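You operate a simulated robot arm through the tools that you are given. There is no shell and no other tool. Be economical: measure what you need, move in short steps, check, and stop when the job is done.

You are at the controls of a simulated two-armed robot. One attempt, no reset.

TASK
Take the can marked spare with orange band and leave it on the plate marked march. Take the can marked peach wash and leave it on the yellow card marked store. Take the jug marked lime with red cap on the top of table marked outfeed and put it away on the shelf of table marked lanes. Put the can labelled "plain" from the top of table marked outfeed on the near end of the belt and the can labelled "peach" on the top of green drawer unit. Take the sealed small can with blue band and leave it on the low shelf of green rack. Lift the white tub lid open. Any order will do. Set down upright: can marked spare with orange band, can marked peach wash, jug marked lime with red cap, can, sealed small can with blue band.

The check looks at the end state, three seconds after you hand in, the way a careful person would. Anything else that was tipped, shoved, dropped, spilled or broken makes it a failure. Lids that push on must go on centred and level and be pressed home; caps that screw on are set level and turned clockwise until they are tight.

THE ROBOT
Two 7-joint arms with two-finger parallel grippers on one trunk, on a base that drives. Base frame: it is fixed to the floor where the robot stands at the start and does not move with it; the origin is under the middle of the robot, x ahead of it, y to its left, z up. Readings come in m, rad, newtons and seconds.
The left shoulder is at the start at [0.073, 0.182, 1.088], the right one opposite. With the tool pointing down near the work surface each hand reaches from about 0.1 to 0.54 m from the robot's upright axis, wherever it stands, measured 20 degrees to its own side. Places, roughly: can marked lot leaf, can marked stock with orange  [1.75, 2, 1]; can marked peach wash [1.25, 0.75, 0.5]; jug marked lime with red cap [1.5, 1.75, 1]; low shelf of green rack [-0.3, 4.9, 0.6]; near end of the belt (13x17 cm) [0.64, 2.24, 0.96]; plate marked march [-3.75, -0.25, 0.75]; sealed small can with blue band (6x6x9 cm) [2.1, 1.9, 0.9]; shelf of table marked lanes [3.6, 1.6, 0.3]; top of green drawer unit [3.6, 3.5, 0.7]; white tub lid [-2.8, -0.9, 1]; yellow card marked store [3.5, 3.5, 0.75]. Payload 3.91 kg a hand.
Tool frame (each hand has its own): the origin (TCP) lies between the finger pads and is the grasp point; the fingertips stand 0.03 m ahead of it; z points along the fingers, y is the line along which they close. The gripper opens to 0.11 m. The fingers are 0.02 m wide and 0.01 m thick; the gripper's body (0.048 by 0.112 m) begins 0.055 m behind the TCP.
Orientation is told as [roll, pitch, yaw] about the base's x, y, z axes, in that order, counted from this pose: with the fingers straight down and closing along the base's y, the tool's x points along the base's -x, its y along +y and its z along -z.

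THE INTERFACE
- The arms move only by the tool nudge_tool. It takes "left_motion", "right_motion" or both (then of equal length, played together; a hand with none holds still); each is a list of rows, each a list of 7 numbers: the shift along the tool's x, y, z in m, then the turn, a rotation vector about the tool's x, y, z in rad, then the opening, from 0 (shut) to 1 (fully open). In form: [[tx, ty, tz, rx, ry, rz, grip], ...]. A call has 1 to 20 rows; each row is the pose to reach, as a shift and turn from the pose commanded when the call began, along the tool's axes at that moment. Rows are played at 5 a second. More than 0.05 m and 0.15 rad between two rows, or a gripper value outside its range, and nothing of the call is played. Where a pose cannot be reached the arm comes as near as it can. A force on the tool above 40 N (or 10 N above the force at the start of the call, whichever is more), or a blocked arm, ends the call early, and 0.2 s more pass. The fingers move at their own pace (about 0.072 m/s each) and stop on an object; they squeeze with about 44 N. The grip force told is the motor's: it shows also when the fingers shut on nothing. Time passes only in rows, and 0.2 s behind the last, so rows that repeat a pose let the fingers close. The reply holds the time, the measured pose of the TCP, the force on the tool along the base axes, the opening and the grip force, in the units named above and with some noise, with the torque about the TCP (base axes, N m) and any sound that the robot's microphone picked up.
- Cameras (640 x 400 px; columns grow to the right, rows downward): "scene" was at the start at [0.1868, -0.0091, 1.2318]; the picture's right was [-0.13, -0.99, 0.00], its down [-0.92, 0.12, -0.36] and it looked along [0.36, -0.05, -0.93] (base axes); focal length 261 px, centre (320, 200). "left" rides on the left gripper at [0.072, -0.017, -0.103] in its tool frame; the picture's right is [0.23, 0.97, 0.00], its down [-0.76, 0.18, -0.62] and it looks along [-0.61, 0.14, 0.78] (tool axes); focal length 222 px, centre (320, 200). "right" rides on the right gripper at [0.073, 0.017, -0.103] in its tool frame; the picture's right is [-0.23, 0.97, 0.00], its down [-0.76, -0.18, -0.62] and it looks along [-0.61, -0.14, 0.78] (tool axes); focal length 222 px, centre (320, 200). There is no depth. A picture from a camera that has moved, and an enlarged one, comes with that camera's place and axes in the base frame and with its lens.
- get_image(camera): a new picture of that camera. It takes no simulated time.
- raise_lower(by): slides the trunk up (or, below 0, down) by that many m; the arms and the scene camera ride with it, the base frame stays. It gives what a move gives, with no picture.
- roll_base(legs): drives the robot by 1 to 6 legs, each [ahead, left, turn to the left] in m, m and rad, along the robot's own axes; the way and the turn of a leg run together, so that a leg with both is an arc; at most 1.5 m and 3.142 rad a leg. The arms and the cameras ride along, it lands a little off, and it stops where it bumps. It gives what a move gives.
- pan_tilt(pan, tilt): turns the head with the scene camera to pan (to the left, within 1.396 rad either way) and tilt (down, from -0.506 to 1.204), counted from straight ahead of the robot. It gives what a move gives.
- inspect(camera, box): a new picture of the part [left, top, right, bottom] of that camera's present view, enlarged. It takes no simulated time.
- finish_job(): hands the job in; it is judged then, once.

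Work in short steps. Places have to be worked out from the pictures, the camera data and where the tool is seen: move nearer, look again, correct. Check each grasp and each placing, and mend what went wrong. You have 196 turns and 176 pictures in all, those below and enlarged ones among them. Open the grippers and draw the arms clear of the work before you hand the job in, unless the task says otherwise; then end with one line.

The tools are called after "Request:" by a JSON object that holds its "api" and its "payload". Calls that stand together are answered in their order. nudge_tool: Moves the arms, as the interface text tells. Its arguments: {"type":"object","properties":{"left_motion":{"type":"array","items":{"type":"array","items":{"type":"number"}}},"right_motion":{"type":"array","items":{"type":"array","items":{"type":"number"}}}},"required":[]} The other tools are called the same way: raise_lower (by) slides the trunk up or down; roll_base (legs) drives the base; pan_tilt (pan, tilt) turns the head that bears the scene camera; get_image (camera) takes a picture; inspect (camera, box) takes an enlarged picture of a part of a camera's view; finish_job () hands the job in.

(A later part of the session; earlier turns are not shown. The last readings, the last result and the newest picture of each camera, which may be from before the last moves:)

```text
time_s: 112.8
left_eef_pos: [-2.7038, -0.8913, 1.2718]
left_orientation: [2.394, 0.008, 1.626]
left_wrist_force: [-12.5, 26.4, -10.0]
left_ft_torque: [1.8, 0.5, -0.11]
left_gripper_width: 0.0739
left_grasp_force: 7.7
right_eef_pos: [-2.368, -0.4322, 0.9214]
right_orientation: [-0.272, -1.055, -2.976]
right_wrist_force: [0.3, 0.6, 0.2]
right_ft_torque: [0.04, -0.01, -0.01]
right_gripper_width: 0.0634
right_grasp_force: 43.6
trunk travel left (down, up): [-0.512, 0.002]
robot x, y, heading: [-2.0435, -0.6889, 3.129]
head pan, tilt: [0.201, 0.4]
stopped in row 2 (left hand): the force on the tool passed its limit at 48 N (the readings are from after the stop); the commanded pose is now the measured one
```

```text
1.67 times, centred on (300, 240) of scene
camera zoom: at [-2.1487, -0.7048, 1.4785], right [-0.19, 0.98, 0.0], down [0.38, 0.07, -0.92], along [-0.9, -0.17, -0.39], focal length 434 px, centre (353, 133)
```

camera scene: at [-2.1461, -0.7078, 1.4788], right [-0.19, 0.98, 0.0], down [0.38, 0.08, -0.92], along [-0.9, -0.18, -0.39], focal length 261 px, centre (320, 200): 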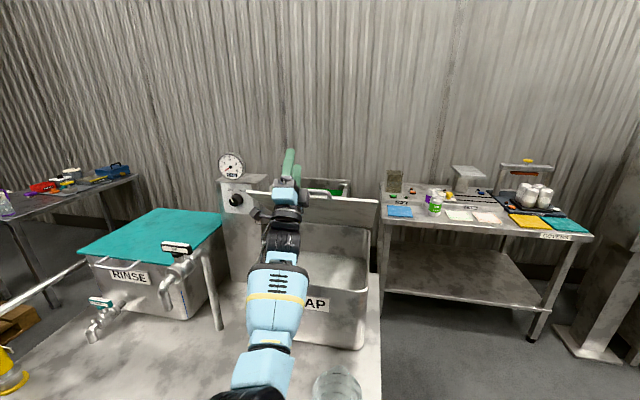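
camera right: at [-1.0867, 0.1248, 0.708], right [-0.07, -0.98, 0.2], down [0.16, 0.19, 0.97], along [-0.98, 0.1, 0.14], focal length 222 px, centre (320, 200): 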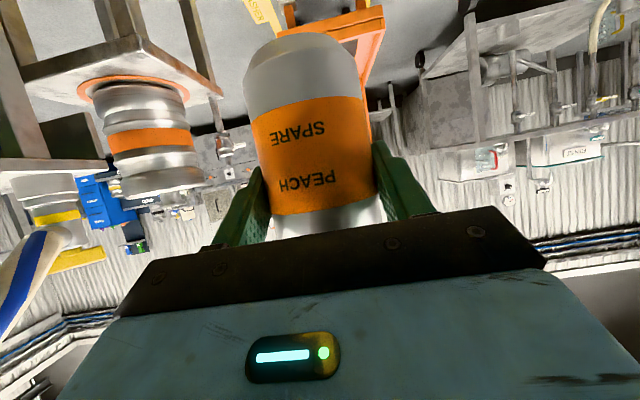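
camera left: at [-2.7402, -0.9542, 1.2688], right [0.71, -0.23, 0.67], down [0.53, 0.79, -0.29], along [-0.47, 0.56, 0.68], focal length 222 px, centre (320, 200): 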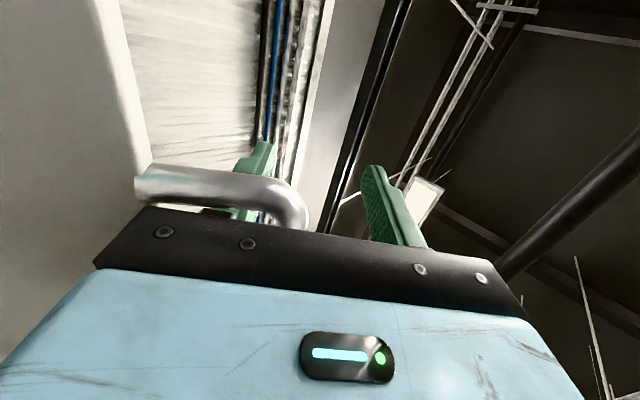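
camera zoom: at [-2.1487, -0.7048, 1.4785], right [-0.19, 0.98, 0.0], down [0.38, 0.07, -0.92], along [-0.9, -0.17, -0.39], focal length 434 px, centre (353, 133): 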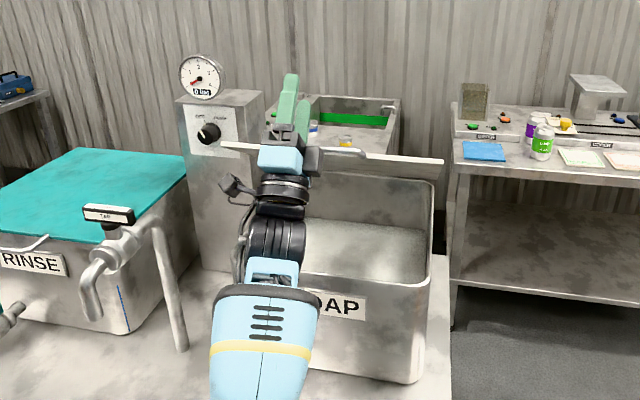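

The fingers are caught in the handle loop. I relieve the sideways load and pitch the hand back down so the fingers swing out of the loop and straddle the lid edge instead.

Request:
{"api": "nudge_tool", "payload": {"left_motion": [[-0.01, 0, 0.005, 0, 0, 0, 0.7], [-0.02, 0, 0.01, 0.1, 0, 0, 0.8], [-0.02, 0, 0.01, 0.22, 0, 0, 0.9], [-0.02, 0, 0.01, 0.35, 0, 0, 0.9], [-0.02, 0, 0.01, 0.48, 0, 0, 0.9], [-0.02, 0, 0.01, 0.61, 0, 0, 0.9], [-0.02, 0, 0.01, 0.74, 0, 0, 0.9], [-0.02, 0, 0.01, 0.87, 0, 0, 0.9]]}}

Request:
{"api": "get_image", "payload": {"camera": "left"}}

Request:
{"api": "inspect", "payload": {"camera": "scene", "box": [200, 120, 400, 360]}}

```text
time_s: 114.1
left_eef_pos: [-2.7122, -0.8791, 1.2755]
left_orientation: [1.909, 0.0, 1.636]
left_wrist_force: [-2.5, -0.6, -4.2]
left_ft_torque: [-0.01, 0.34, -0.03]
left_gripper_width: 0.105
left_grasp_force: 6.1
right_eef_pos: [-2.3694, -0.4345, 0.9224]
right_orientation: [-0.276, -1.055, -2.969]
right_wrist_force: [0.3, 0.5, -0.3]
right_ft_torque: [0.02, -0.01, 0.06]
right_gripper_width: 0.0633
right_grasp_force: 43.7
trunk travel left (down, up): [-0.512, 0.002]
robot x, y, heading: [-2.0421, -0.6865, 3.13]
head pan, tilt: [0.201, 0.4]
stopped in row 6 (left hand): the force on the tool passed its limit at 43 N (the readings are from after the stop); the commanded pose is now the measured one
```

```text
116 pictures are left
camera left: at [-2.615, -0.946, 1.2251], right [0.34, -0.21, 0.92], down [0.6, 0.8, -0.04], along [-0.73, 0.56, 0.39], focal length 222 px, centre (320, 200)
```

left: 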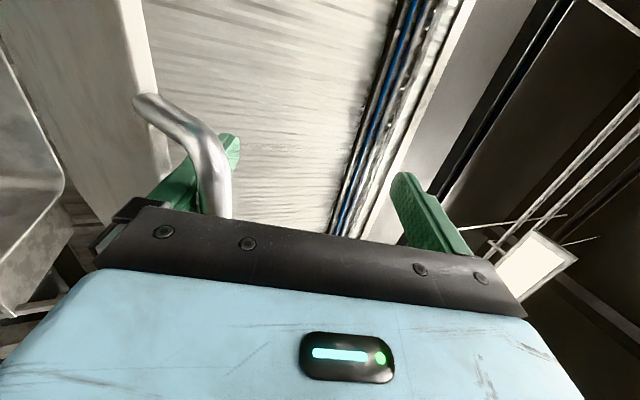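

```text
1.67 times, centred on (300, 240) of scene
camera zoom: at [-2.1474, -0.7072, 1.4789], right [-0.19, 0.98, 0.0], down [0.38, 0.07, -0.92], along [-0.9, -0.17, -0.39], focal length 434 px, centre (353, 133)
```

zoom: 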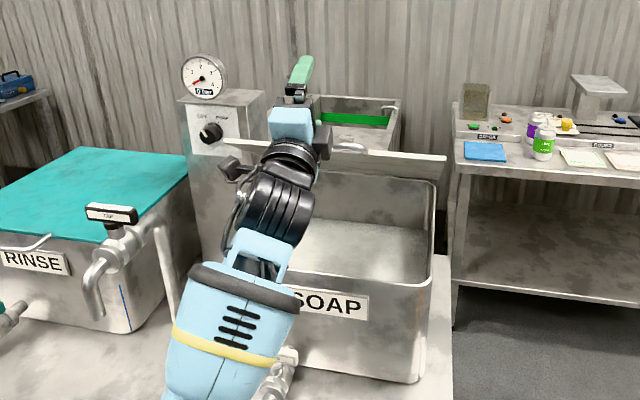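

I relieve the finger pressure (narrower opening) and slide straight back out of the loop.

Request:
{"api": "nudge_tool", "payload": {"left_motion": [[0, 0, 0, 0, 0, 0, 0.7], [0, 0, 0, 0, 0, 0, 0.65], [0, 0, -0.02, 0, 0, 0, 0.65], [0, 0, -0.04, 0, 0, 0, 0.65], [0, 0, -0.06, 0, 0, 0, 0.65], [0, 0, -0.08, 0, 0, 0, 0.65], [0, 0, -0.1, 0, 0, 0, 0.65], [0, 0, -0.12, 0, 0, 0, 0.65]]}}

Request:
{"api": "get_image", "payload": {"camera": "left"}}

Request:
{"api": "inspect", "payload": {"camera": "scene", "box": [200, 120, 400, 360]}}

```text
time_s: 115.9
left_eef_pos: [-2.5979, -0.8723, 1.2371]
left_orientation: [1.913, 0.0, 1.632]
left_wrist_force: [0.5, 0.5, 0.0]
left_ft_torque: [0.03, -0.03, 0.02]
left_gripper_width: 0.0714
left_grasp_force: 0.0
right_eef_pos: [-2.3676, -0.4348, 0.9226]
right_orientation: [-0.275, -1.054, -2.969]
right_wrist_force: [-0.1, -1.1, 0.4]
right_ft_torque: [0.01, 0.02, 0.0]
right_gripper_width: 0.0635
right_grasp_force: 44.6
trunk travel left (down, up): [-0.512, 0.002]
robot x, y, heading: [-2.0472, -0.6878, 3.129]
head pan, tilt: [0.201, 0.4]
```

```text
114 pictures are left
camera left: at [-2.5012, -0.9386, 1.1865], right [0.34, -0.21, 0.92], down [0.6, 0.8, -0.04], along [-0.73, 0.56, 0.4], focal length 222 px, centre (320, 200)
```

left: 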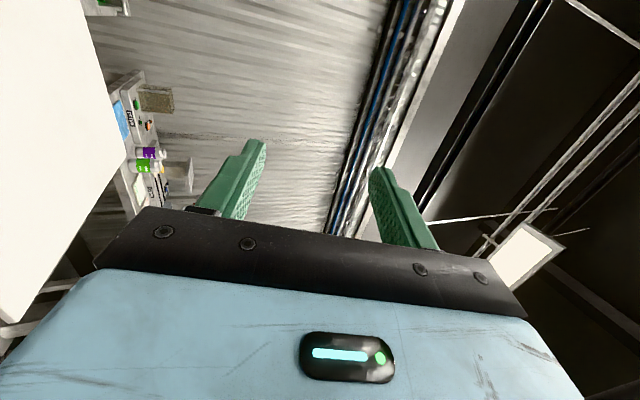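

```text
1.67 times, centred on (300, 240) of scene
camera zoom: at [-2.1465, -0.7069, 1.4788], right [-0.19, 0.98, 0.0], down [0.38, 0.07, -0.92], along [-0.9, -0.18, -0.39], focal length 434 px, centre (353, 133)
```

zoom: 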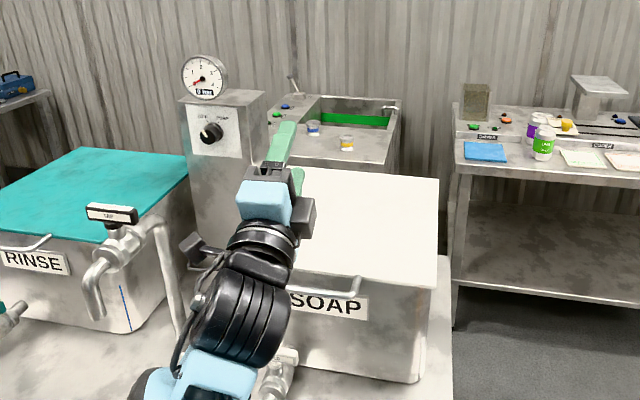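

The lid fell shut, so it must be pushed past vertical, which isn't reachable from this side; I'll redo it from the tub's other side (near the march table). I back away and look toward the south passage.

Request:
{"api": "roll_base", "payload": {"legs": [[-0.45, 0.25, 0], [0, 0, 1.571]]}}

Request:
{"api": "pan_tilt", "payload": {"pan": 0.6, "tilt": 0.45}}

Request:
{"api": "get_image", "payload": {"camera": "scene"}}

Request:
{"api": "pan_tilt", "payload": {"pan": 1.35, "tilt": 0.45}}

Request:
{"api": "get_image", "payload": {"camera": "scene"}}

```text
time_s: 122.7
left_eef_pos: [-1.409, -1.4919, 1.2364]
left_orientation: [1.914, 0.0, -3.072]
left_wrist_force: [0.6, -0.4, 0.5]
left_ft_torque: [-0.05, 0.0, 0.03]
left_gripper_width: 0.0716
left_grasp_force: 0.1
right_eef_pos: [-1.8484, -1.2658, 0.9226]
right_orientation: [-0.276, -1.057, -1.39]
right_wrist_force: [1.0, 0.1, -0.1]
right_ft_torque: [0.03, -0.02, 0.0]
right_gripper_width: 0.0634
right_grasp_force: 44.0
trunk travel left (down, up): [-0.512, 0.002]
robot x, y, heading: [-1.5974, -0.9406, -1.573]
head pan, tilt: [0.201, 0.4]
```

```text
time_s: 123.6
left_eef_pos: [-1.4095, -1.4932, 1.2363]
left_orientation: [1.915, 0.0, -3.072]
left_wrist_force: [0.3, 0.3, -0.1]
left_ft_torque: [0.02, -0.02, 0.0]
left_gripper_width: 0.0712
left_grasp_force: 0.1
right_eef_pos: [-1.8481, -1.2658, 0.9227]
right_orientation: [-0.277, -1.055, -1.392]
right_wrist_force: [-0.6, -0.5, 0.4]
right_ft_torque: [0.02, -0.01, -0.03]
right_gripper_width: 0.0635
right_grasp_force: 43.9
trunk travel left (down, up): [-0.512, 0.002]
robot x, y, heading: [-1.5972, -0.9402, -1.574]
head pan, tilt: [0.6, 0.45]
```

```text
112 pictures are left
camera scene: at [-1.5457, -1.0299, 1.4741], right [-0.83, -0.56, 0.0], down [-0.24, 0.36, -0.9], along [0.51, -0.74, -0.44], focal length 261 px, centre (320, 200)
```

scene: 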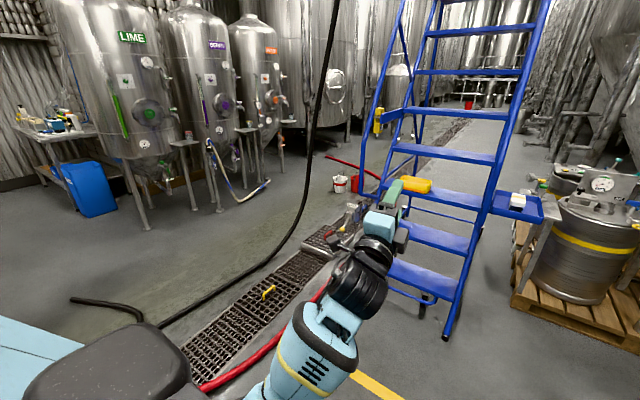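

```text
time_s: 124.7
left_eef_pos: [-1.4095, -1.4932, 1.236]
left_orientation: [1.915, 0.0, -3.073]
left_wrist_force: [-1.0, 0.0, -0.1]
left_ft_torque: [0.0, 0.0, 0.01]
left_gripper_width: 0.0714
left_grasp_force: 0.0
right_eef_pos: [-1.8484, -1.2659, 0.9231]
right_orientation: [-0.274, -1.055, -1.392]
right_wrist_force: [-0.9, 0.8, -0.9]
right_ft_torque: [0.01, -0.01, 0.01]
right_gripper_width: 0.0633
right_grasp_force: 44.4
trunk travel left (down, up): [-0.512, 0.002]
robot x, y, heading: [-1.595, -0.9392, -1.569]
head pan, tilt: [1.349, 0.45]
```

```text
111 pictures are left
camera scene: at [-1.5077, -0.9744, 1.4741], right [-0.22, -0.97, 0.0], down [-0.42, 0.1, -0.9], along [0.88, -0.2, -0.44], focal length 261 px, centre (320, 200)
```

scene: 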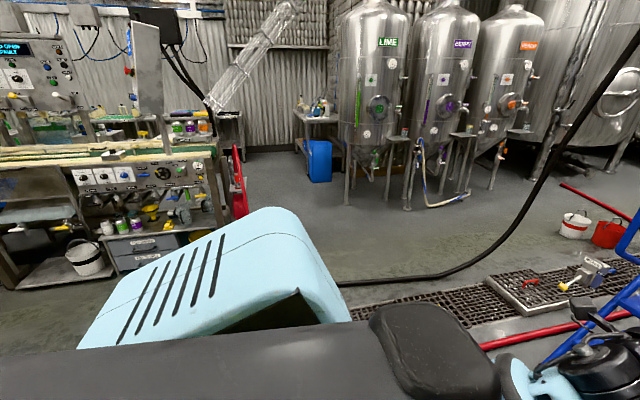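

The lines on the floor (red and black hose) lie flat south of the line's end. I pull the left hand in, then drive east at y≈-1.6, in steps, to get round the line's south end.

Request:
{"api": "nudge_tool", "payload": {"left_motion": [[0, -0.02, -0.045, 0, 0, 0, 0.8], [0, -0.04, -0.09, 0, 0, 0, 1], [0, -0.06, -0.135, 0, 0, 0, 1], [0, -0.08, -0.18, 0, 0, 0, 1]]}}

Request:
{"api": "roll_base", "payload": {"legs": [[0, 0, 1.571], [0.5, -0.65, 0], [0.5, 0, 0]]}}

Request:
{"api": "pan_tilt", "payload": {"pan": 0.0, "tilt": 0.45}}

Request:
{"api": "get_image", "payload": {"camera": "scene"}}

```text
time_s: 125.7
left_eef_pos: [-1.4018, -1.3521, 1.1045]
left_orientation: [1.951, 0.126, -3.078]
left_wrist_force: [-0.1, 0.7, 0.1]
left_ft_torque: [-0.01, 0.02, -0.02]
left_gripper_width: 0.11
left_grasp_force: 0.0
right_eef_pos: [-1.8474, -1.2657, 0.9239]
right_orientation: [-0.278, -1.057, -1.391]
right_wrist_force: [0.2, 0.7, -1.4]
right_ft_torque: [-0.03, 0.02, -0.01]
right_gripper_width: 0.0632
right_grasp_force: 44.2
trunk travel left (down, up): [-0.512, 0.002]
robot x, y, heading: [-1.596, -0.9373, -1.568]
head pan, tilt: [1.349, 0.45]
```

```text
time_s: 138.2
left_eef_pos: [-0.1857, -1.4197, 1.0926]
left_orientation: [1.922, 0.127, -1.527]
left_wrist_force: [0.1, -0.6, 0.2]
left_ft_torque: [-0.03, 0.01, -0.01]
left_gripper_width: 0.1098
left_grasp_force: 0.1
right_eef_pos: [-0.2761, -1.8633, 0.9215]
right_orientation: [-0.275, -1.057, 0.166]
right_wrist_force: [0.1, -0.1, -0.1]
right_ft_torque: [0.01, -0.03, -0.01]
right_gripper_width: 0.0633
right_grasp_force: 44.1
trunk travel left (down, up): [-0.512, 0.002]
robot x, y, heading: [-0.5977, -1.6065, -0.021]
head pan, tilt: [1.349, 0.45]
```

```text
time_s: 139.8
left_eef_pos: [-0.186, -1.4202, 1.091]
left_orientation: [1.922, 0.128, -1.527]
left_wrist_force: [0.4, -0.9, 0.4]
left_ft_torque: [-0.05, -0.01, 0.0]
left_gripper_width: 0.1102
left_grasp_force: 0.1
right_eef_pos: [-0.2757, -1.8642, 0.9222]
right_orientation: [-0.274, -1.056, 0.165]
right_wrist_force: [0.5, -0.1, -0.7]
right_ft_torque: [0.04, 0.0, -0.02]
right_gripper_width: 0.0635
right_grasp_force: 44.3
trunk travel left (down, up): [-0.512, 0.002]
robot x, y, heading: [-0.5954, -1.6077, -0.013]
head pan, tilt: [0.0, 0.45]
```

```text
110 pictures are left
camera scene: at [-0.4946, -1.6122, 1.4741], right [-0.02, -1.0, 0.0], down [-0.44, 0.01, -0.9], along [0.9, -0.01, -0.44], focal length 261 px, centre (320, 200)
```

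scene: 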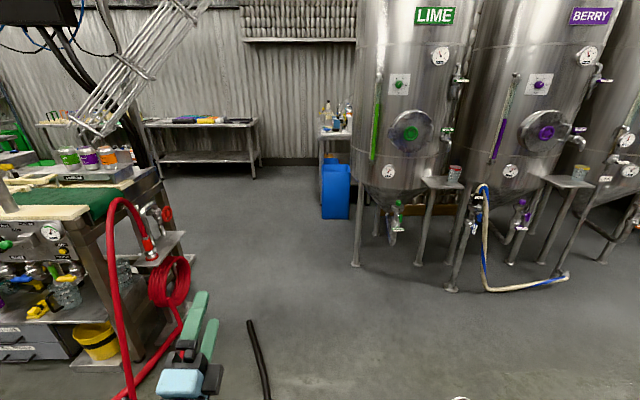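

Driving over the floor hoses works. I continue east past the line's end and then turn to face +y.

Request:
{"api": "roll_base", "payload": {"legs": [[1.4, 0.1, 0], [0.8, 0.1, 0], [0, 0, 1.571]]}}

Request:
{"api": "get_image", "payload": {"camera": "scene"}}

Request:
{"api": "pan_tilt", "payload": {"pan": -0.9, "tilt": 0.4}}

Request:
{"api": "get_image", "payload": {"camera": "scene"}}

```text
time_s: 154.5
left_eef_pos: [1.441, -1.0398, 1.0927]
left_orientation: [1.924, 0.129, 0.017]
left_wrist_force: [-0.3, 0.8, -0.9]
left_ft_torque: [-0.01, 0.01, 0.02]
left_gripper_width: 0.1097
left_grasp_force: 0.1
right_eef_pos: [1.8822, -1.1417, 0.9228]
right_orientation: [-0.274, -1.056, 1.707]
right_wrist_force: [1.2, -0.7, 0.6]
right_ft_torque: [-0.01, 0.04, -0.01]
right_gripper_width: 0.0637
right_grasp_force: 43.5
trunk travel left (down, up): [-0.512, 0.002]
robot x, y, heading: [1.6197, -1.4542, 1.529]
head pan, tilt: [0.0, 0.45]
```

```text
109 pictures are left
camera scene: at [1.6228, -1.3563, 1.4741], right [1.0, -0.04, 0.0], down [-0.02, -0.43, -0.9], along [0.04, 0.9, -0.44], focal length 261 px, centre (320, 200)
```

scene: 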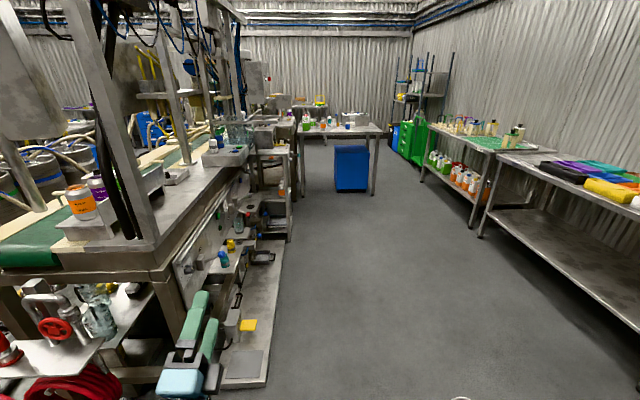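

```text
time_s: 155.7
left_eef_pos: [1.4404, -1.0398, 1.0923]
left_orientation: [1.924, 0.129, 0.015]
left_wrist_force: [1.1, -0.2, 0.1]
left_ft_torque: [0.04, 0.01, 0.01]
left_gripper_width: 0.1101
left_grasp_force: 0.0
right_eef_pos: [1.8821, -1.1425, 0.9219]
right_orientation: [-0.276, -1.056, 1.71]
right_wrist_force: [0.2, -0.3, 0.3]
right_ft_torque: [0.0, -0.02, 0.01]
right_gripper_width: 0.0633
right_grasp_force: 44.2
trunk travel left (down, up): [-0.512, 0.002]
robot x, y, heading: [1.6138, -1.458, 1.528]
head pan, tilt: [-0.901, 0.4]
```

```text
108 pictures are left
camera scene: at [1.6938, -1.3937, 1.4788], right [0.59, -0.81, 0.0], down [-0.32, -0.23, -0.92], along [0.75, 0.54, -0.39], focal length 261 px, centre (320, 200)
```

scene: 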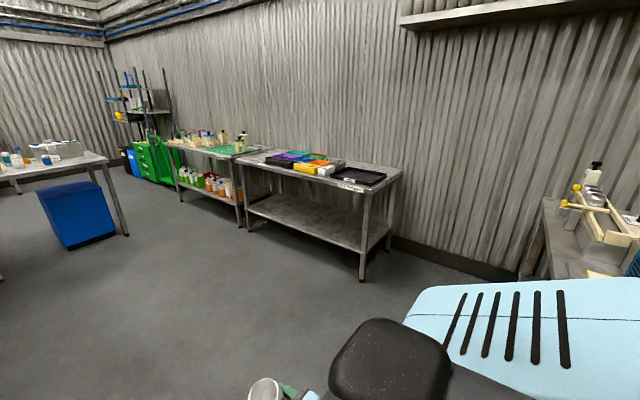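

The east side is open. I drive north along the rear of the line to look for the peach wash can on its low shelf.

Request:
{"api": "roll_base", "payload": {"legs": [[0.3, -0.3, 0.03], [1.3, 0, 0]]}}

Request:
{"api": "pan_tilt", "payload": {"pan": 0.9, "tilt": 0.5}}

Request:
{"api": "get_image", "payload": {"camera": "scene"}}

Request:
{"api": "pan_tilt", "payload": {"pan": 0.1, "tilt": 0.4}}

Request:
{"api": "get_image", "payload": {"camera": "scene"}}

```text
time_s: 165.0
left_eef_pos: [1.7684, 0.5298, 1.0923]
left_orientation: [1.921, 0.131, 0.028]
left_wrist_force: [-0.6, -0.2, 0.4]
left_ft_torque: [-0.01, -0.05, -0.01]
left_gripper_width: 0.11
left_grasp_force: 0.0
right_eef_pos: [2.2115, 0.4344, 0.9226]
right_orientation: [-0.275, -1.055, 1.72]
right_wrist_force: [-0.7, -0.2, 0.3]
right_ft_torque: [0.0, -0.04, 0.0]
right_gripper_width: 0.0636
right_grasp_force: 44.1
trunk travel left (down, up): [-0.512, 0.002]
robot x, y, heading: [1.9571, 0.1155, 1.541]
head pan, tilt: [-0.901, 0.4]
```

```text
time_s: 166.8
left_eef_pos: [1.7689, 0.5307, 1.0924]
left_orientation: [1.923, 0.131, 0.027]
left_wrist_force: [-0.2, -1.1, -0.6]
left_ft_torque: [0.01, 0.03, 0.0]
left_gripper_width: 0.1101
left_grasp_force: 0.1
right_eef_pos: [2.2117, 0.4328, 0.9228]
right_orientation: [-0.275, -1.057, 1.722]
right_wrist_force: [-0.3, 0.1, -0.7]
right_ft_torque: [-0.01, 0.04, 0.02]
right_gripper_width: 0.0632
right_grasp_force: 43.9
trunk travel left (down, up): [-0.512, 0.002]
robot x, y, heading: [1.9482, 0.118, 1.54]
head pan, tilt: [0.901, 0.499]
```

```text
107 pictures are left
camera scene: at [1.8826, 0.1838, 1.4697], right [0.65, 0.76, 0.0], down [0.37, -0.31, -0.88], along [-0.67, 0.57, -0.48], focal length 261 px, centre (320, 200)
```

scene: 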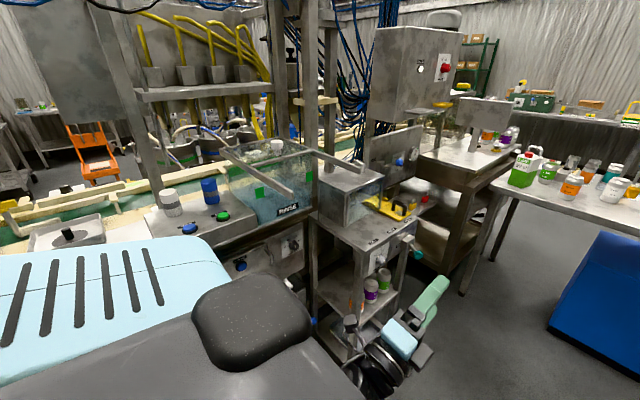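

```text
time_s: 167.9
left_eef_pos: [1.7687, 0.5304, 1.0924]
left_orientation: [1.923, 0.129, 0.03]
left_wrist_force: [-0.3, 0.4, 0.1]
left_ft_torque: [0.01, 0.04, 0.02]
left_gripper_width: 0.1101
left_grasp_force: 0.0
right_eef_pos: [2.211, 0.4338, 0.9237]
right_orientation: [-0.277, -1.057, 1.719]
right_wrist_force: [0.3, 0.6, 0.0]
right_ft_torque: [0.0, 0.01, 0.0]
right_gripper_width: 0.0636
right_grasp_force: 44.1
trunk travel left (down, up): [-0.512, 0.002]
robot x, y, heading: [1.9502, 0.115, 1.538]
head pan, tilt: [0.099, 0.4]
```

```text
106 pictures are left
camera scene: at [1.9456, 0.2174, 1.4788], right [1.0, 0.07, 0.0], down [0.03, -0.39, -0.92], along [-0.06, 0.92, -0.39], focal length 261 px, centre (320, 200)
```

scene: 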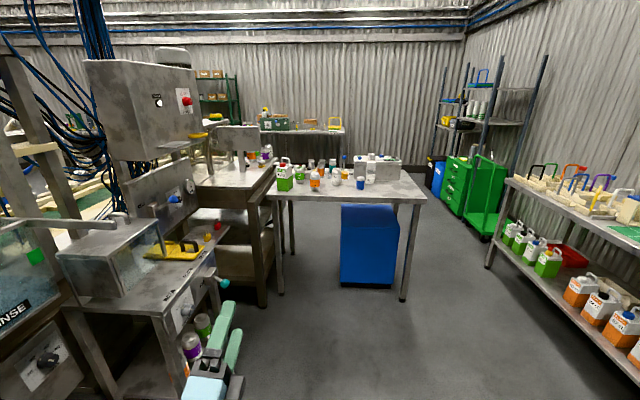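

The can shelf (with purple and other bands) is on the lower level of the labeler cart. I rotate the left hand to the forward/30°-down pose, and move to face the cart.

Request:
{"api": "nudge_tool", "payload": {"left_motion": [[0, 0, 0, 0.058, 0.048, -0.122, 1], [0, 0, 0, 0.116, 0.097, -0.244, 1], [0, 0, 0, 0.174, 0.145, -0.366, 1], [0, 0, 0, 0.231, 0.194, -0.488, 1], [0, 0, 0, 0.289, 0.242, -0.61, 1], [0, 0, 0, 0.347, 0.291, -0.732, 1], [0, 0, 0, 0.405, 0.339, -0.855, 1], [0, 0, 0, 0.463, 0.388, -0.977, 1], [0, 0, 0, 0.521, 0.436, -1.099, 1], [0, 0, 0, 0.578, 0.485, -1.221, 1], [0, 0, 0, 0.636, 0.533, -1.343, 1], [0, 0, 0, 0.694, 0.582, -1.465, 1], [0, 0, 0, 0.752, 0.63, -1.587, 1]]}}

Request:
{"api": "roll_base", "payload": {"legs": [[0.3, -0.25, 0], [0.4, 0, 0], [0, 0, 1.6]]}}

Request:
{"api": "raise_lower", "payload": {"by": -0.25}}

Request:
{"api": "pan_tilt", "payload": {"pan": 0.1, "tilt": 0.6}}

Request:
{"api": "get_image", "payload": {"camera": "scene"}}

```text
time_s: 169.2
left_eef_pos: [1.7513, 0.5281, 1.0785]
left_orientation: [1.575, -0.413, 0.145]
left_wrist_force: [0.0, 0.6, 0.4]
left_ft_torque: [-0.04, -0.02, -0.02]
left_gripper_width: 0.11
left_grasp_force: 0.0
right_eef_pos: [2.2108, 0.4341, 0.9218]
right_orientation: [-0.276, -1.056, 1.722]
right_wrist_force: [0.3, 0.0, 0.4]
right_ft_torque: [-0.02, -0.02, 0.02]
right_gripper_width: 0.0633
right_grasp_force: 44.0
trunk travel left (down, up): [-0.512, 0.002]
robot x, y, heading: [1.9508, 0.1195, 1.542]
head pan, tilt: [0.099, 0.4]
stopped in row 6 (left hand): the arm was blocked; the commanded pose is now the measured one
```

```text
time_s: 178.1
left_eef_pos: [1.8234, 0.5922, 1.079]
left_orientation: [1.576, -0.415, 1.758]
left_wrist_force: [-0.9, -0.2, 0.2]
left_ft_torque: [-0.01, -0.04, -0.05]
left_gripper_width: 0.1098
left_grasp_force: 0.0
right_eef_pos: [1.8955, 1.0559, 0.922]
right_orientation: [-0.275, -1.057, -2.948]
right_wrist_force: [-0.5, -0.3, -0.3]
right_ft_torque: [0.0, -0.03, -0.02]
right_gripper_width: 0.0638
right_grasp_force: 44.0
trunk travel left (down, up): [-0.512, 0.002]
robot x, y, heading: [2.2258, 0.8069, -3.127]
head pan, tilt: [0.099, 0.4]
```

```text
time_s: 180.7
left_eef_pos: [1.8441, 0.5911, 0.7275]
left_orientation: [1.273, -0.332, 1.865]
left_wrist_force: [-0.5, -0.1, -0.4]
left_ft_torque: [0.02, -0.01, 0.02]
left_gripper_width: 0.1101
left_grasp_force: 0.0
right_eef_pos: [1.9286, 1.0575, 0.6379]
right_orientation: [-0.233, -0.893, -2.982]
right_wrist_force: [0.0, 0.0, 0.3]
right_ft_torque: [0.0, 0.03, 0.01]
right_gripper_width: 0.0633
right_grasp_force: 44.3
trunk travel left (down, up): [-0.262, 0.252]
robot x, y, heading: [2.2242, 0.8094, -3.13]
head pan, tilt: [0.099, 0.4]
```

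```text
time_s: 181.4
left_eef_pos: [1.8436, 0.5906, 0.7279]
left_orientation: [1.275, -0.333, 1.864]
left_wrist_force: [0.3, -0.5, 0.8]
left_ft_torque: [0.02, 0.0, -0.01]
left_gripper_width: 0.1102
left_grasp_force: 0.0
right_eef_pos: [1.9284, 1.0572, 0.6382]
right_orientation: [-0.235, -0.892, -2.984]
right_wrist_force: [0.0, -0.6, -0.4]
right_ft_torque: [0.01, 0.0, -0.01]
right_gripper_width: 0.0633
right_grasp_force: 44.2
trunk travel left (down, up): [-0.262, 0.252]
robot x, y, heading: [2.2228, 0.8092, -3.13]
head pan, tilt: [0.099, 0.6]
```

```text
105 pictures are left
camera scene: at [1.9814, 0.7963, 1.1863], right [-0.11, 0.99, 0.0], down [0.56, 0.06, -0.83], along [-0.82, -0.09, -0.56], focal length 261 px, centre (320, 200)
```

scene: 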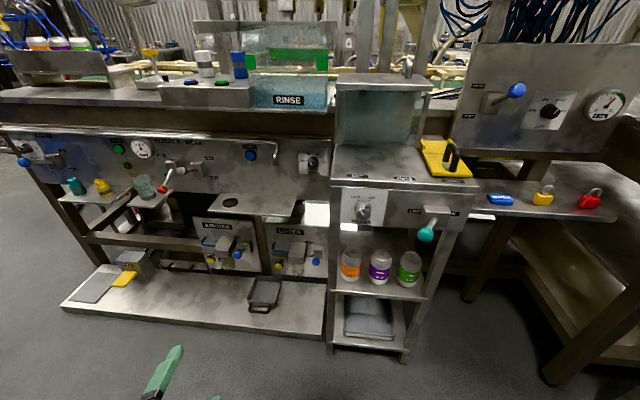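

Three cans stand on the cart's shelf; I zoom to read labels and measure.

Request:
{"api": "inspect", "payload": {"camera": "scene", "box": [320, 220, 460, 320]}}

Request:
{"api": "get_image", "payload": {"camera": "left"}}

```text
4.00 times, centred on (390, 270) of scene
camera zoom: at [1.9814, 0.7963, 1.1863], right [-0.11, 0.99, 0.0], down [0.56, 0.06, -0.83], along [-0.82, -0.09, -0.56], focal length 1042 px, centre (40, -80)
```

zoom: 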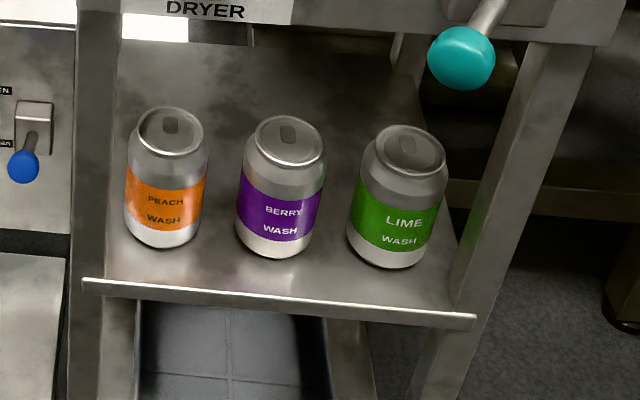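

```text
103 pictures are left
camera left: at [1.9647, 0.5502, 0.7182], right [-0.12, -0.58, 0.81], down [0.34, 0.74, 0.58], along [-0.93, 0.35, 0.11], focal length 222 px, centre (320, 200)
```

left: 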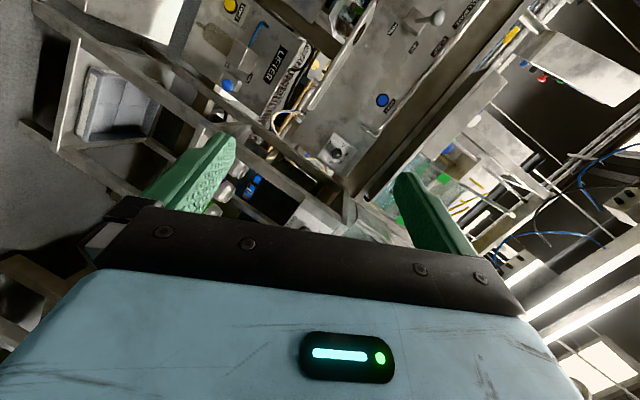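

"PEACH WASH" is the left can. I finish turning the left hand to the pitched, side-closing pose.

Request:
{"api": "nudge_tool", "payload": {"left_motion": [[0, 0, 0, 0.037, 0.014, -0.143, 0.8], [0, 0, 0, 0.074, 0.027, -0.286, 0.8], [0, 0, 0, 0.11, 0.041, -0.429, 0.8], [0, 0, 0, 0.147, 0.055, -0.572, 0.8], [0, 0, 0, 0.184, 0.068, -0.714, 0.8], [0, 0, 0, 0.22, 0.082, -0.857, 0.8], [0, 0, 0, 0.257, 0.095, -1.0, 0.8], [0, 0, 0, 0.294, 0.109, -1.143, 0.8]]}}

Request:
{"api": "raise_lower", "payload": {"by": -0.1}}

Request:
{"api": "get_image", "payload": {"camera": "left"}}

```text
time_s: 182.7
left_eef_pos: [1.8416, 0.5875, 0.6946]
left_orientation: [0.743, -0.868, 2.351]
left_wrist_force: [1.1, 0.4, -0.2]
left_ft_torque: [0.01, 0.0, 0.0]
left_gripper_width: 0.088
left_grasp_force: 0.1
left hand out of reach, approached as far as the arm can: row 2, 3, 4, 5, 6
right_eef_pos: [1.928, 1.0585, 0.6377]
right_orientation: [-0.237, -0.892, -2.981]
right_wrist_force: [0.0, -0.6, -0.1]
right_ft_torque: [0.02, -0.02, 0.01]
right_gripper_width: 0.0632
right_grasp_force: 44.0
trunk travel left (down, up): [-0.262, 0.252]
robot x, y, heading: [2.2227, 0.8092, -3.132]
head pan, tilt: [0.099, 0.6]
stopped in row 6 (left hand): the arm was blocked; the commanded pose is now the measured one
```

```text
time_s: 184.1
left_eef_pos: [1.8448, 0.5889, 0.5714]
left_orientation: [0.672, -0.824, 2.404]
left_wrist_force: [-0.4, 0.0, -0.6]
left_ft_torque: [0.0, 0.02, 0.01]
left_gripper_width: 0.088
left_grasp_force: 0.0
right_eef_pos: [1.9337, 1.0604, 0.522]
right_orientation: [-0.234, -0.841, -2.982]
right_wrist_force: [-0.1, 0.1, -0.3]
right_ft_torque: [-0.01, -0.02, 0.02]
right_gripper_width: 0.0633
right_grasp_force: 44.2
trunk travel left (down, up): [-0.162, 0.352]
robot x, y, heading: [2.2259, 0.8077, -3.131]
head pan, tilt: [0.099, 0.6]
```

```text
102 pictures are left
camera left: at [1.9719, 0.5776, 0.5667], right [-0.07, -0.97, 0.25], down [0.11, 0.24, 0.97], along [-0.99, 0.09, 0.09], focal length 222 px, centre (320, 200)
```

left: 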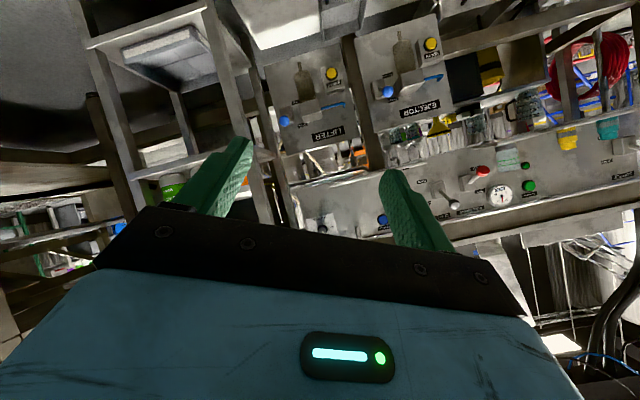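

The trunk is lower now and the hand has more room; I finish the rotation, shift the base right 0.2 m and look again.

Request:
{"api": "nudge_tool", "payload": {"left_motion": [[0, 0, 0, 0.014, -0.013, -0.12, 0.8], [0, 0, 0, 0.028, -0.026, -0.241, 0.8], [0, 0, 0, 0.041, -0.04, -0.361, 0.8], [0, 0, 0, 0.055, -0.053, -0.482, 0.8]]}}

Request:
{"api": "roll_base", "payload": {"legs": [[0, -0.22, 0]]}}

Request:
{"api": "get_image", "payload": {"camera": "left"}}

Request:
{"api": "get_image", "payload": {"camera": "scene"}}

```text
time_s: 185.1
left_eef_pos: [1.8426, 0.586, 0.5725]
left_orientation: [0.036, -1.054, 3.113]
left_wrist_force: [-1.0, 0.1, 0.0]
left_ft_torque: [0.02, -0.02, -0.04]
left_gripper_width: 0.0881
left_grasp_force: 0.1
right_eef_pos: [1.9312, 1.0598, 0.5223]
right_orientation: [-0.234, -0.843, -2.984]
right_wrist_force: [0.4, -0.6, 0.5]
right_ft_torque: [0.01, 0.0, -0.02]
right_gripper_width: 0.0635
right_grasp_force: 44.2
trunk travel left (down, up): [-0.162, 0.352]
robot x, y, heading: [2.2241, 0.8088, -3.127]
head pan, tilt: [0.099, 0.6]
```

```text
time_s: 187.6
left_eef_pos: [1.8421, 0.8031, 0.5714]
left_orientation: [0.04, -1.05, 3.113]
left_wrist_force: [-0.1, -0.6, 0.7]
left_ft_torque: [-0.02, -0.03, 0.01]
left_gripper_width: 0.0879
left_grasp_force: 0.0
right_eef_pos: [1.9294, 1.2786, 0.5226]
right_orientation: [-0.236, -0.841, -2.979]
right_wrist_force: [0.0, 0.6, -0.7]
right_ft_torque: [0.01, -0.02, 0.0]
right_gripper_width: 0.0634
right_grasp_force: 44.4
trunk travel left (down, up): [-0.162, 0.352]
robot x, y, heading: [2.2201, 1.0283, -3.126]
head pan, tilt: [0.099, 0.6]
```

```text
101 pictures are left
camera left: at [1.9681, 0.8202, 0.5603], right [0.12, -0.98, -0.18], down [0.16, -0.16, 0.97], along [-0.98, -0.14, 0.14], focal length 222 px, centre (320, 200)
```

left: 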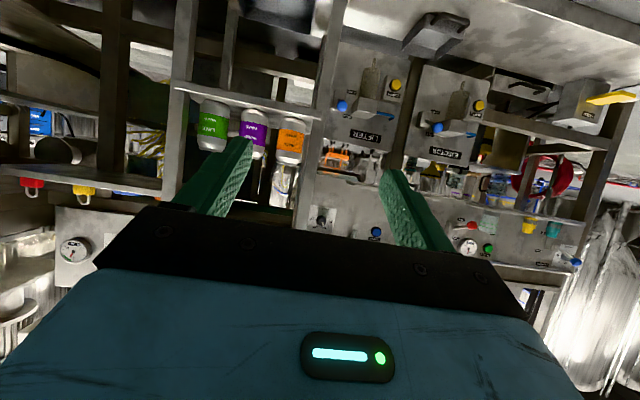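

```text
100 pictures are left
camera scene: at [1.9426, 1.0145, 1.0755], right [-0.11, 0.99, 0.0], down [0.56, 0.06, -0.83], along [-0.82, -0.09, -0.56], focal length 261 px, centre (320, 200)
```

scene: 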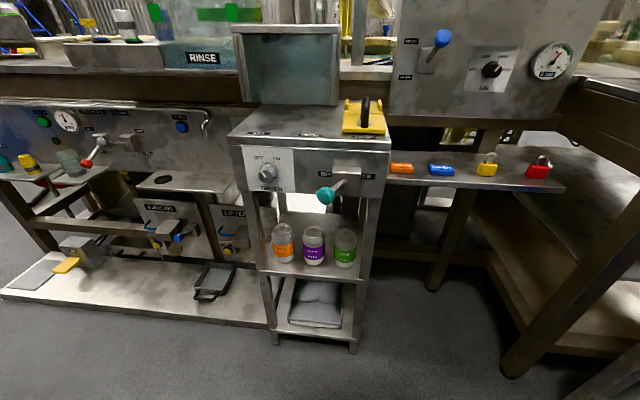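

The triangulated peach-wash can centre is (1.368,0.839,0.511); a cart post stands just left of it, so I'll come from slightly right with a fingertip grasp. First drive 0.2 m closer.

Request:
{"api": "roll_base", "payload": {"legs": [[0.2, 0, 0]]}}

Request:
{"api": "nudge_tool", "payload": {"left_motion": [[-0.03, -0.02, 0.035, -0.06, 0, -0.035, 0.8], [-0.06, -0.04, 0.07, -0.12, 0, -0.07, 0.8], [-0.094, -0.057, 0.115, -0.173, 0, -0.1, 0.8]]}}

Request:
{"api": "get_image", "payload": {"camera": "left"}}

Request:
{"api": "inspect", "payload": {"camera": "scene", "box": [180, 180, 420, 400]}}

```text
time_s: 189.2
left_eef_pos: [1.6419, 0.7987, 0.5717]
left_orientation: [0.042, -1.049, 3.112]
left_wrist_force: [-0.1, -0.2, 0.5]
left_ft_torque: [0.02, 0.01, -0.01]
left_gripper_width: 0.0881
left_grasp_force: 0.1
right_eef_pos: [1.7282, 1.2751, 0.5213]
right_orientation: [-0.234, -0.838, -2.975]
right_wrist_force: [-0.2, 0.9, -0.1]
right_ft_torque: [0.0, -0.01, 0.02]
right_gripper_width: 0.0633
right_grasp_force: 44.4
trunk travel left (down, up): [-0.162, 0.352]
robot x, y, heading: [2.0203, 1.0289, -3.125]
head pan, tilt: [0.099, 0.6]
```

```text
refused: row 1 steps farther than a row can; nothing moved
```

```text
99 pictures are left
camera left: at [1.768, 0.8161, 0.5602], right [0.12, -0.98, -0.18], down [0.16, -0.16, 0.97], along [-0.98, -0.14, 0.14], focal length 222 px, centre (320, 200)
```

left: 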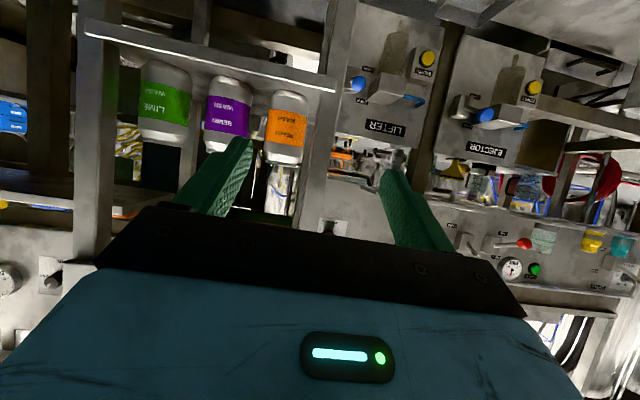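

```text
1.82 times, centred on (300, 290) of scene
camera zoom: at [1.7419, 1.0105, 1.0754], right [-0.12, 0.99, 0.0], down [0.56, 0.07, -0.82], along [-0.82, -0.1, -0.57], focal length 474 px, centre (356, 36)
```

zoom: 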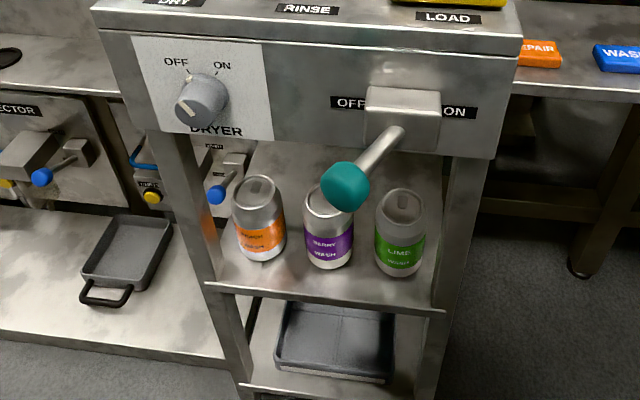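

I resend the pre-grasp move with smaller steps.

Request:
{"api": "nudge_tool", "payload": {"left_motion": [[-0.024, -0.015, 0.029, -0.043, 0, -0.025, 0.8], [-0.047, -0.03, 0.058, -0.087, 0, -0.05, 0.8], [-0.07, -0.045, 0.087, -0.13, 0, -0.075, 0.8], [-0.094, -0.059, 0.115, -0.173, 0, -0.1, 0.8]]}}

Request:
{"api": "get_image", "payload": {"camera": "left"}}

Request:
{"api": "inspect", "payload": {"camera": "scene", "box": [180, 180, 420, 400]}}

```text
time_s: 189.8
left_eef_pos: [1.5819, 0.8038, 0.5692]
left_orientation: [0.36, -1.013, 2.837]
left_wrist_force: [0.1, -0.5, -0.6]
left_ft_torque: [0.01, 0.01, -0.01]
left_gripper_width: 0.0881
left_grasp_force: 0.0
right_eef_pos: [1.7283, 1.2745, 0.5222]
right_orientation: [-0.238, -0.842, -2.976]
right_wrist_force: [-0.9, 0.2, -0.1]
right_ft_torque: [0.01, 0.0, 0.01]
right_gripper_width: 0.0635
right_grasp_force: 43.9
trunk travel left (down, up): [-0.162, 0.352]
robot x, y, heading: [2.0173, 1.0258, -3.123]
head pan, tilt: [0.099, 0.6]
stopped in row 3 (left hand): the arm was blocked; the commanded pose is now the measured one
```

```text
97 pictures are left
camera left: at [1.7087, 0.8187, 0.5565], right [0.12, -0.99, -0.01], down [0.15, 0.01, 0.99], along [-0.98, -0.12, 0.15], focal length 222 px, centre (320, 200)
```

left: 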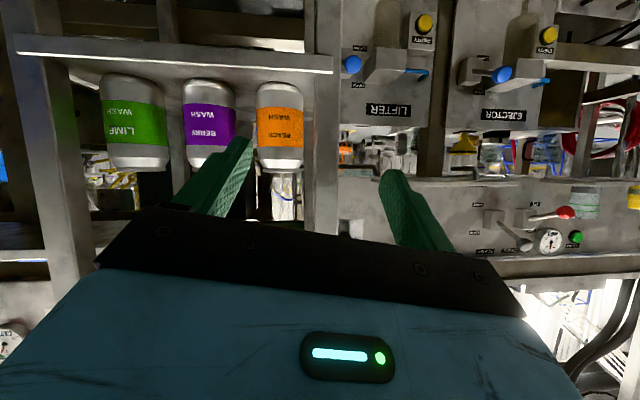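

```text
1.82 times, centred on (300, 290) of scene
camera zoom: at [1.7424, 1.0104, 1.0755], right [-0.12, 0.99, 0.0], down [0.56, 0.07, -0.83], along [-0.82, -0.1, -0.56], focal length 474 px, centre (356, 36)
```

zoom: 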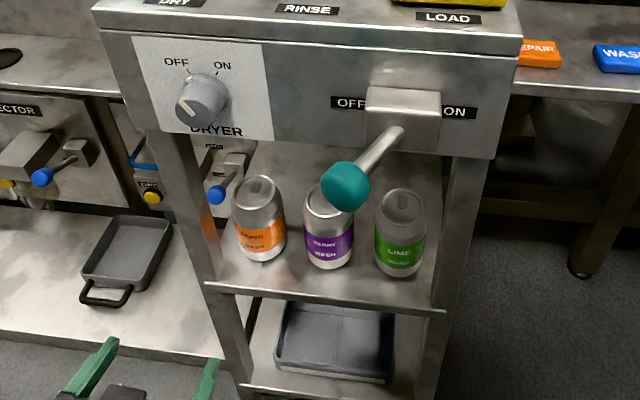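

The wrist hit a limit while yawing; it ended ~6° yawed but rolled. I correct just the roll.

Request:
{"api": "nudge_tool", "payload": {"left_motion": [[0, 0, 0, 0, 0, -0.11, 0.8], [0, 0, 0, 0, 0, -0.216, 0.8]]}}

```text
time_s: 190.4
left_eef_pos: [1.5824, 0.7923, 0.5686]
left_orientation: [0.144, -1.058, 3.089]
left_wrist_force: [0.2, -0.6, -0.1]
left_ft_torque: [0.01, 0.03, -0.04]
left_gripper_width: 0.0879
left_grasp_force: 0.1
right_eef_pos: [1.7296, 1.2758, 0.5224]
right_orientation: [-0.236, -0.84, -2.974]
right_wrist_force: [-0.2, 0.5, -0.6]
right_ft_torque: [-0.02, 0.02, 0.01]
right_gripper_width: 0.0634
right_grasp_force: 44.4
trunk travel left (down, up): [-0.162, 0.352]
robot x, y, heading: [2.0214, 1.0268, -3.128]
head pan, tilt: [0.099, 0.6]
```

Good: approach is yawed 6° with closing axis nearly level. I use the base for the sideways shift (6 cm right) and the arm for the rest of the pre-grasp.

Request:
{"api": "roll_base", "payload": {"legs": [[0, -0.06, 0]]}}

Request:
{"api": "nudge_tool", "payload": {"left_motion": [[-0.03, -0.003, 0.035, 0, 0, 0, 0.78], [-0.062, -0.005, 0.071, 0, 0, 0, 0.78]]}}

Request:
{"api": "get_image", "payload": {"camera": "left"}}

Request:
{"api": "inspect", "payload": {"camera": "scene", "box": [180, 180, 420, 400]}}

```text
time_s: 191.6
left_eef_pos: [1.581, 0.8525, 0.5687]
left_orientation: [0.148, -1.057, 3.085]
left_wrist_force: [-1.1, 0.2, -0.5]
left_ft_torque: [-0.01, 0.02, 0.03]
left_gripper_width: 0.088
left_grasp_force: 0.1
right_eef_pos: [1.7264, 1.335, 0.5231]
right_orientation: [-0.24, -0.84, -2.974]
right_wrist_force: [0.5, -1.4, 0.3]
right_ft_torque: [0.03, 0.03, 0.04]
right_gripper_width: 0.0635
right_grasp_force: 44.2
trunk travel left (down, up): [-0.162, 0.352]
robot x, y, heading: [2.0242, 1.0854, -3.129]
head pan, tilt: [0.099, 0.6]
```

```text
time_s: 192.2
left_eef_pos: [1.4883, 0.8522, 0.5869]
left_orientation: [0.145, -1.057, 3.087]
left_wrist_force: [1.4, -0.5, 0.2]
left_ft_torque: [-0.02, -0.02, -0.04]
left_gripper_width: 0.0856
left_grasp_force: 0.0
right_eef_pos: [1.7272, 1.3348, 0.5232]
right_orientation: [-0.237, -0.84, -2.974]
right_wrist_force: [0.6, 0.2, -0.4]
right_ft_torque: [0.0, 0.01, 0.01]
right_gripper_width: 0.063
right_grasp_force: 44.5
trunk travel left (down, up): [-0.162, 0.352]
robot x, y, heading: [2.0215, 1.0857, -3.125]
head pan, tilt: [0.099, 0.6]
```

```text
95 pictures are left
camera left: at [1.6129, 0.8771, 0.5741], right [0.18, -0.97, -0.13], down [0.18, -0.1, 0.98], along [-0.97, -0.2, 0.16], focal length 222 px, centre (320, 200)
```

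left: 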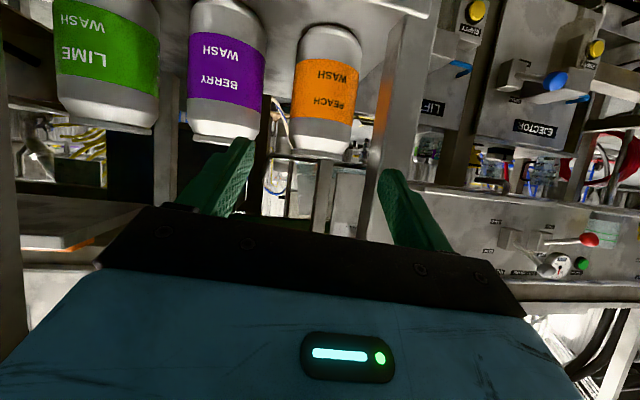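

```text
1.82 times, centred on (300, 290) of scene
camera zoom: at [1.7409, 1.0695, 1.0754], right [-0.12, 0.99, 0.0], down [0.56, 0.07, -0.82], along [-0.82, -0.1, -0.57], focal length 474 px, centre (356, 36)
```

zoom: 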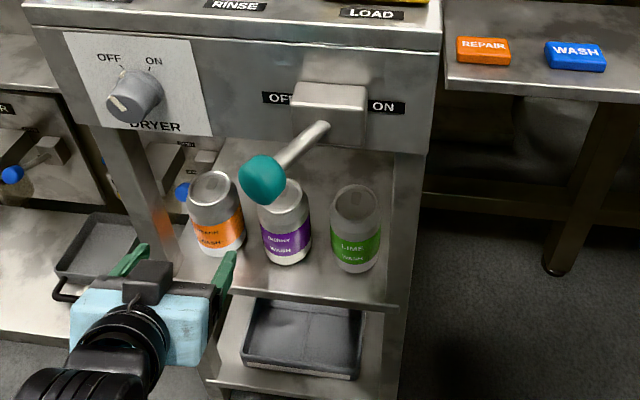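

The can centre is re-measured at y≈0.836. I narrow the opening to 7.4 cm, bias 3 mm away from the post, and advance 12 cm in small steps.

Request:
{"api": "nudge_tool", "payload": {"left_motion": [[0, -0.002, 0, 0, 0, 0, 0.67], [0, -0.002, 0.03, 0, 0, 0, 0.67], [0, -0.002, 0.06, 0, 0, 0, 0.67], [0, -0.001, 0.08, 0, 0, 0, 0.67], [0, -0.001, 0.1, 0, 0, 0, 0.67], [0, 0, 0.118, 0, 0, 0, 0.67]]}}

Request:
{"api": "get_image", "payload": {"camera": "left"}}

```text
time_s: 193.6
left_eef_pos: [1.3871, 0.8416, 0.5315]
left_orientation: [0.145, -1.059, 3.089]
left_wrist_force: [-1.9, 3.0, 0.4]
left_ft_torque: [-0.01, 0.01, -0.05]
left_gripper_width: 0.0722
left_grasp_force: 0.1
right_eef_pos: [1.7278, 1.3341, 0.5223]
right_orientation: [-0.238, -0.841, -2.974]
right_wrist_force: [0.0, -0.7, 0.1]
right_ft_torque: [0.0, 0.01, -0.03]
right_gripper_width: 0.0632
right_grasp_force: 43.9
trunk travel left (down, up): [-0.162, 0.352]
robot x, y, heading: [2.0196, 1.0824, -3.121]
head pan, tilt: [0.099, 0.6]
```

```text
93 pictures are left
camera left: at [1.5108, 0.8667, 0.5169], right [0.18, -0.98, -0.13], down [0.18, -0.1, 0.98], along [-0.97, -0.2, 0.16], focal length 222 px, centre (320, 200)
```

left: 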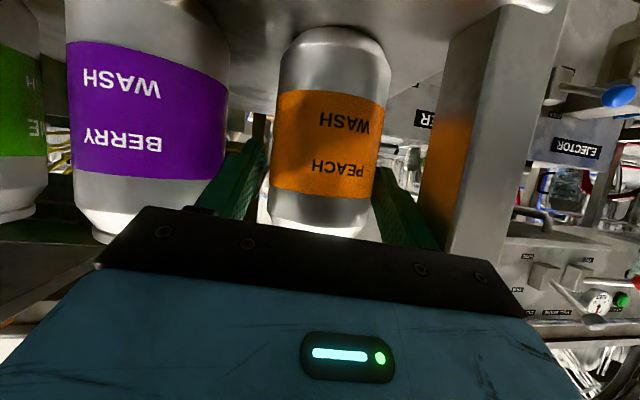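

The fingers flank the can. I close, then lift 2 cm.

Request:
{"api": "nudge_tool", "payload": {"left_motion": [[0, 0, 0, 0, 0, 0, 0.4], [0, 0, 0, 0, 0, 0, 0.2], [0, 0, 0, 0, 0, 0, 0.2], [-0.012, 0, -0.005, 0, 0, 0, 0.2], [-0.022, 0, -0.01, 0, 0, 0, 0.2]]}}

Request:
{"api": "get_image", "payload": {"camera": "left"}}

```text
time_s: 194.8
left_eef_pos: [1.3848, 0.8418, 0.5531]
left_orientation: [0.147, -1.056, 3.086]
left_wrist_force: [0.0, 1.6, -4.8]
left_ft_torque: [-0.02, 0.01, 0.15]
left_gripper_width: 0.0647
left_grasp_force: 43.6
right_eef_pos: [1.7268, 1.3341, 0.5233]
right_orientation: [-0.236, -0.839, -2.975]
right_wrist_force: [0.5, 0.8, -0.4]
right_ft_torque: [-0.03, -0.01, 0.02]
right_gripper_width: 0.0633
right_grasp_force: 44.3
trunk travel left (down, up): [-0.162, 0.352]
robot x, y, heading: [2.02, 1.0837, -3.13]
head pan, tilt: [0.099, 0.6]
```

```text
92 pictures are left
camera left: at [1.5093, 0.8666, 0.5402], right [0.18, -0.97, -0.13], down [0.18, -0.09, 0.98], along [-0.97, -0.2, 0.16], focal length 222 px, centre (320, 200)
```

left: 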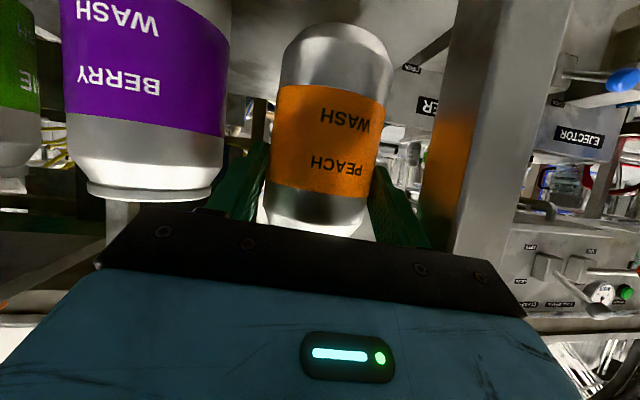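

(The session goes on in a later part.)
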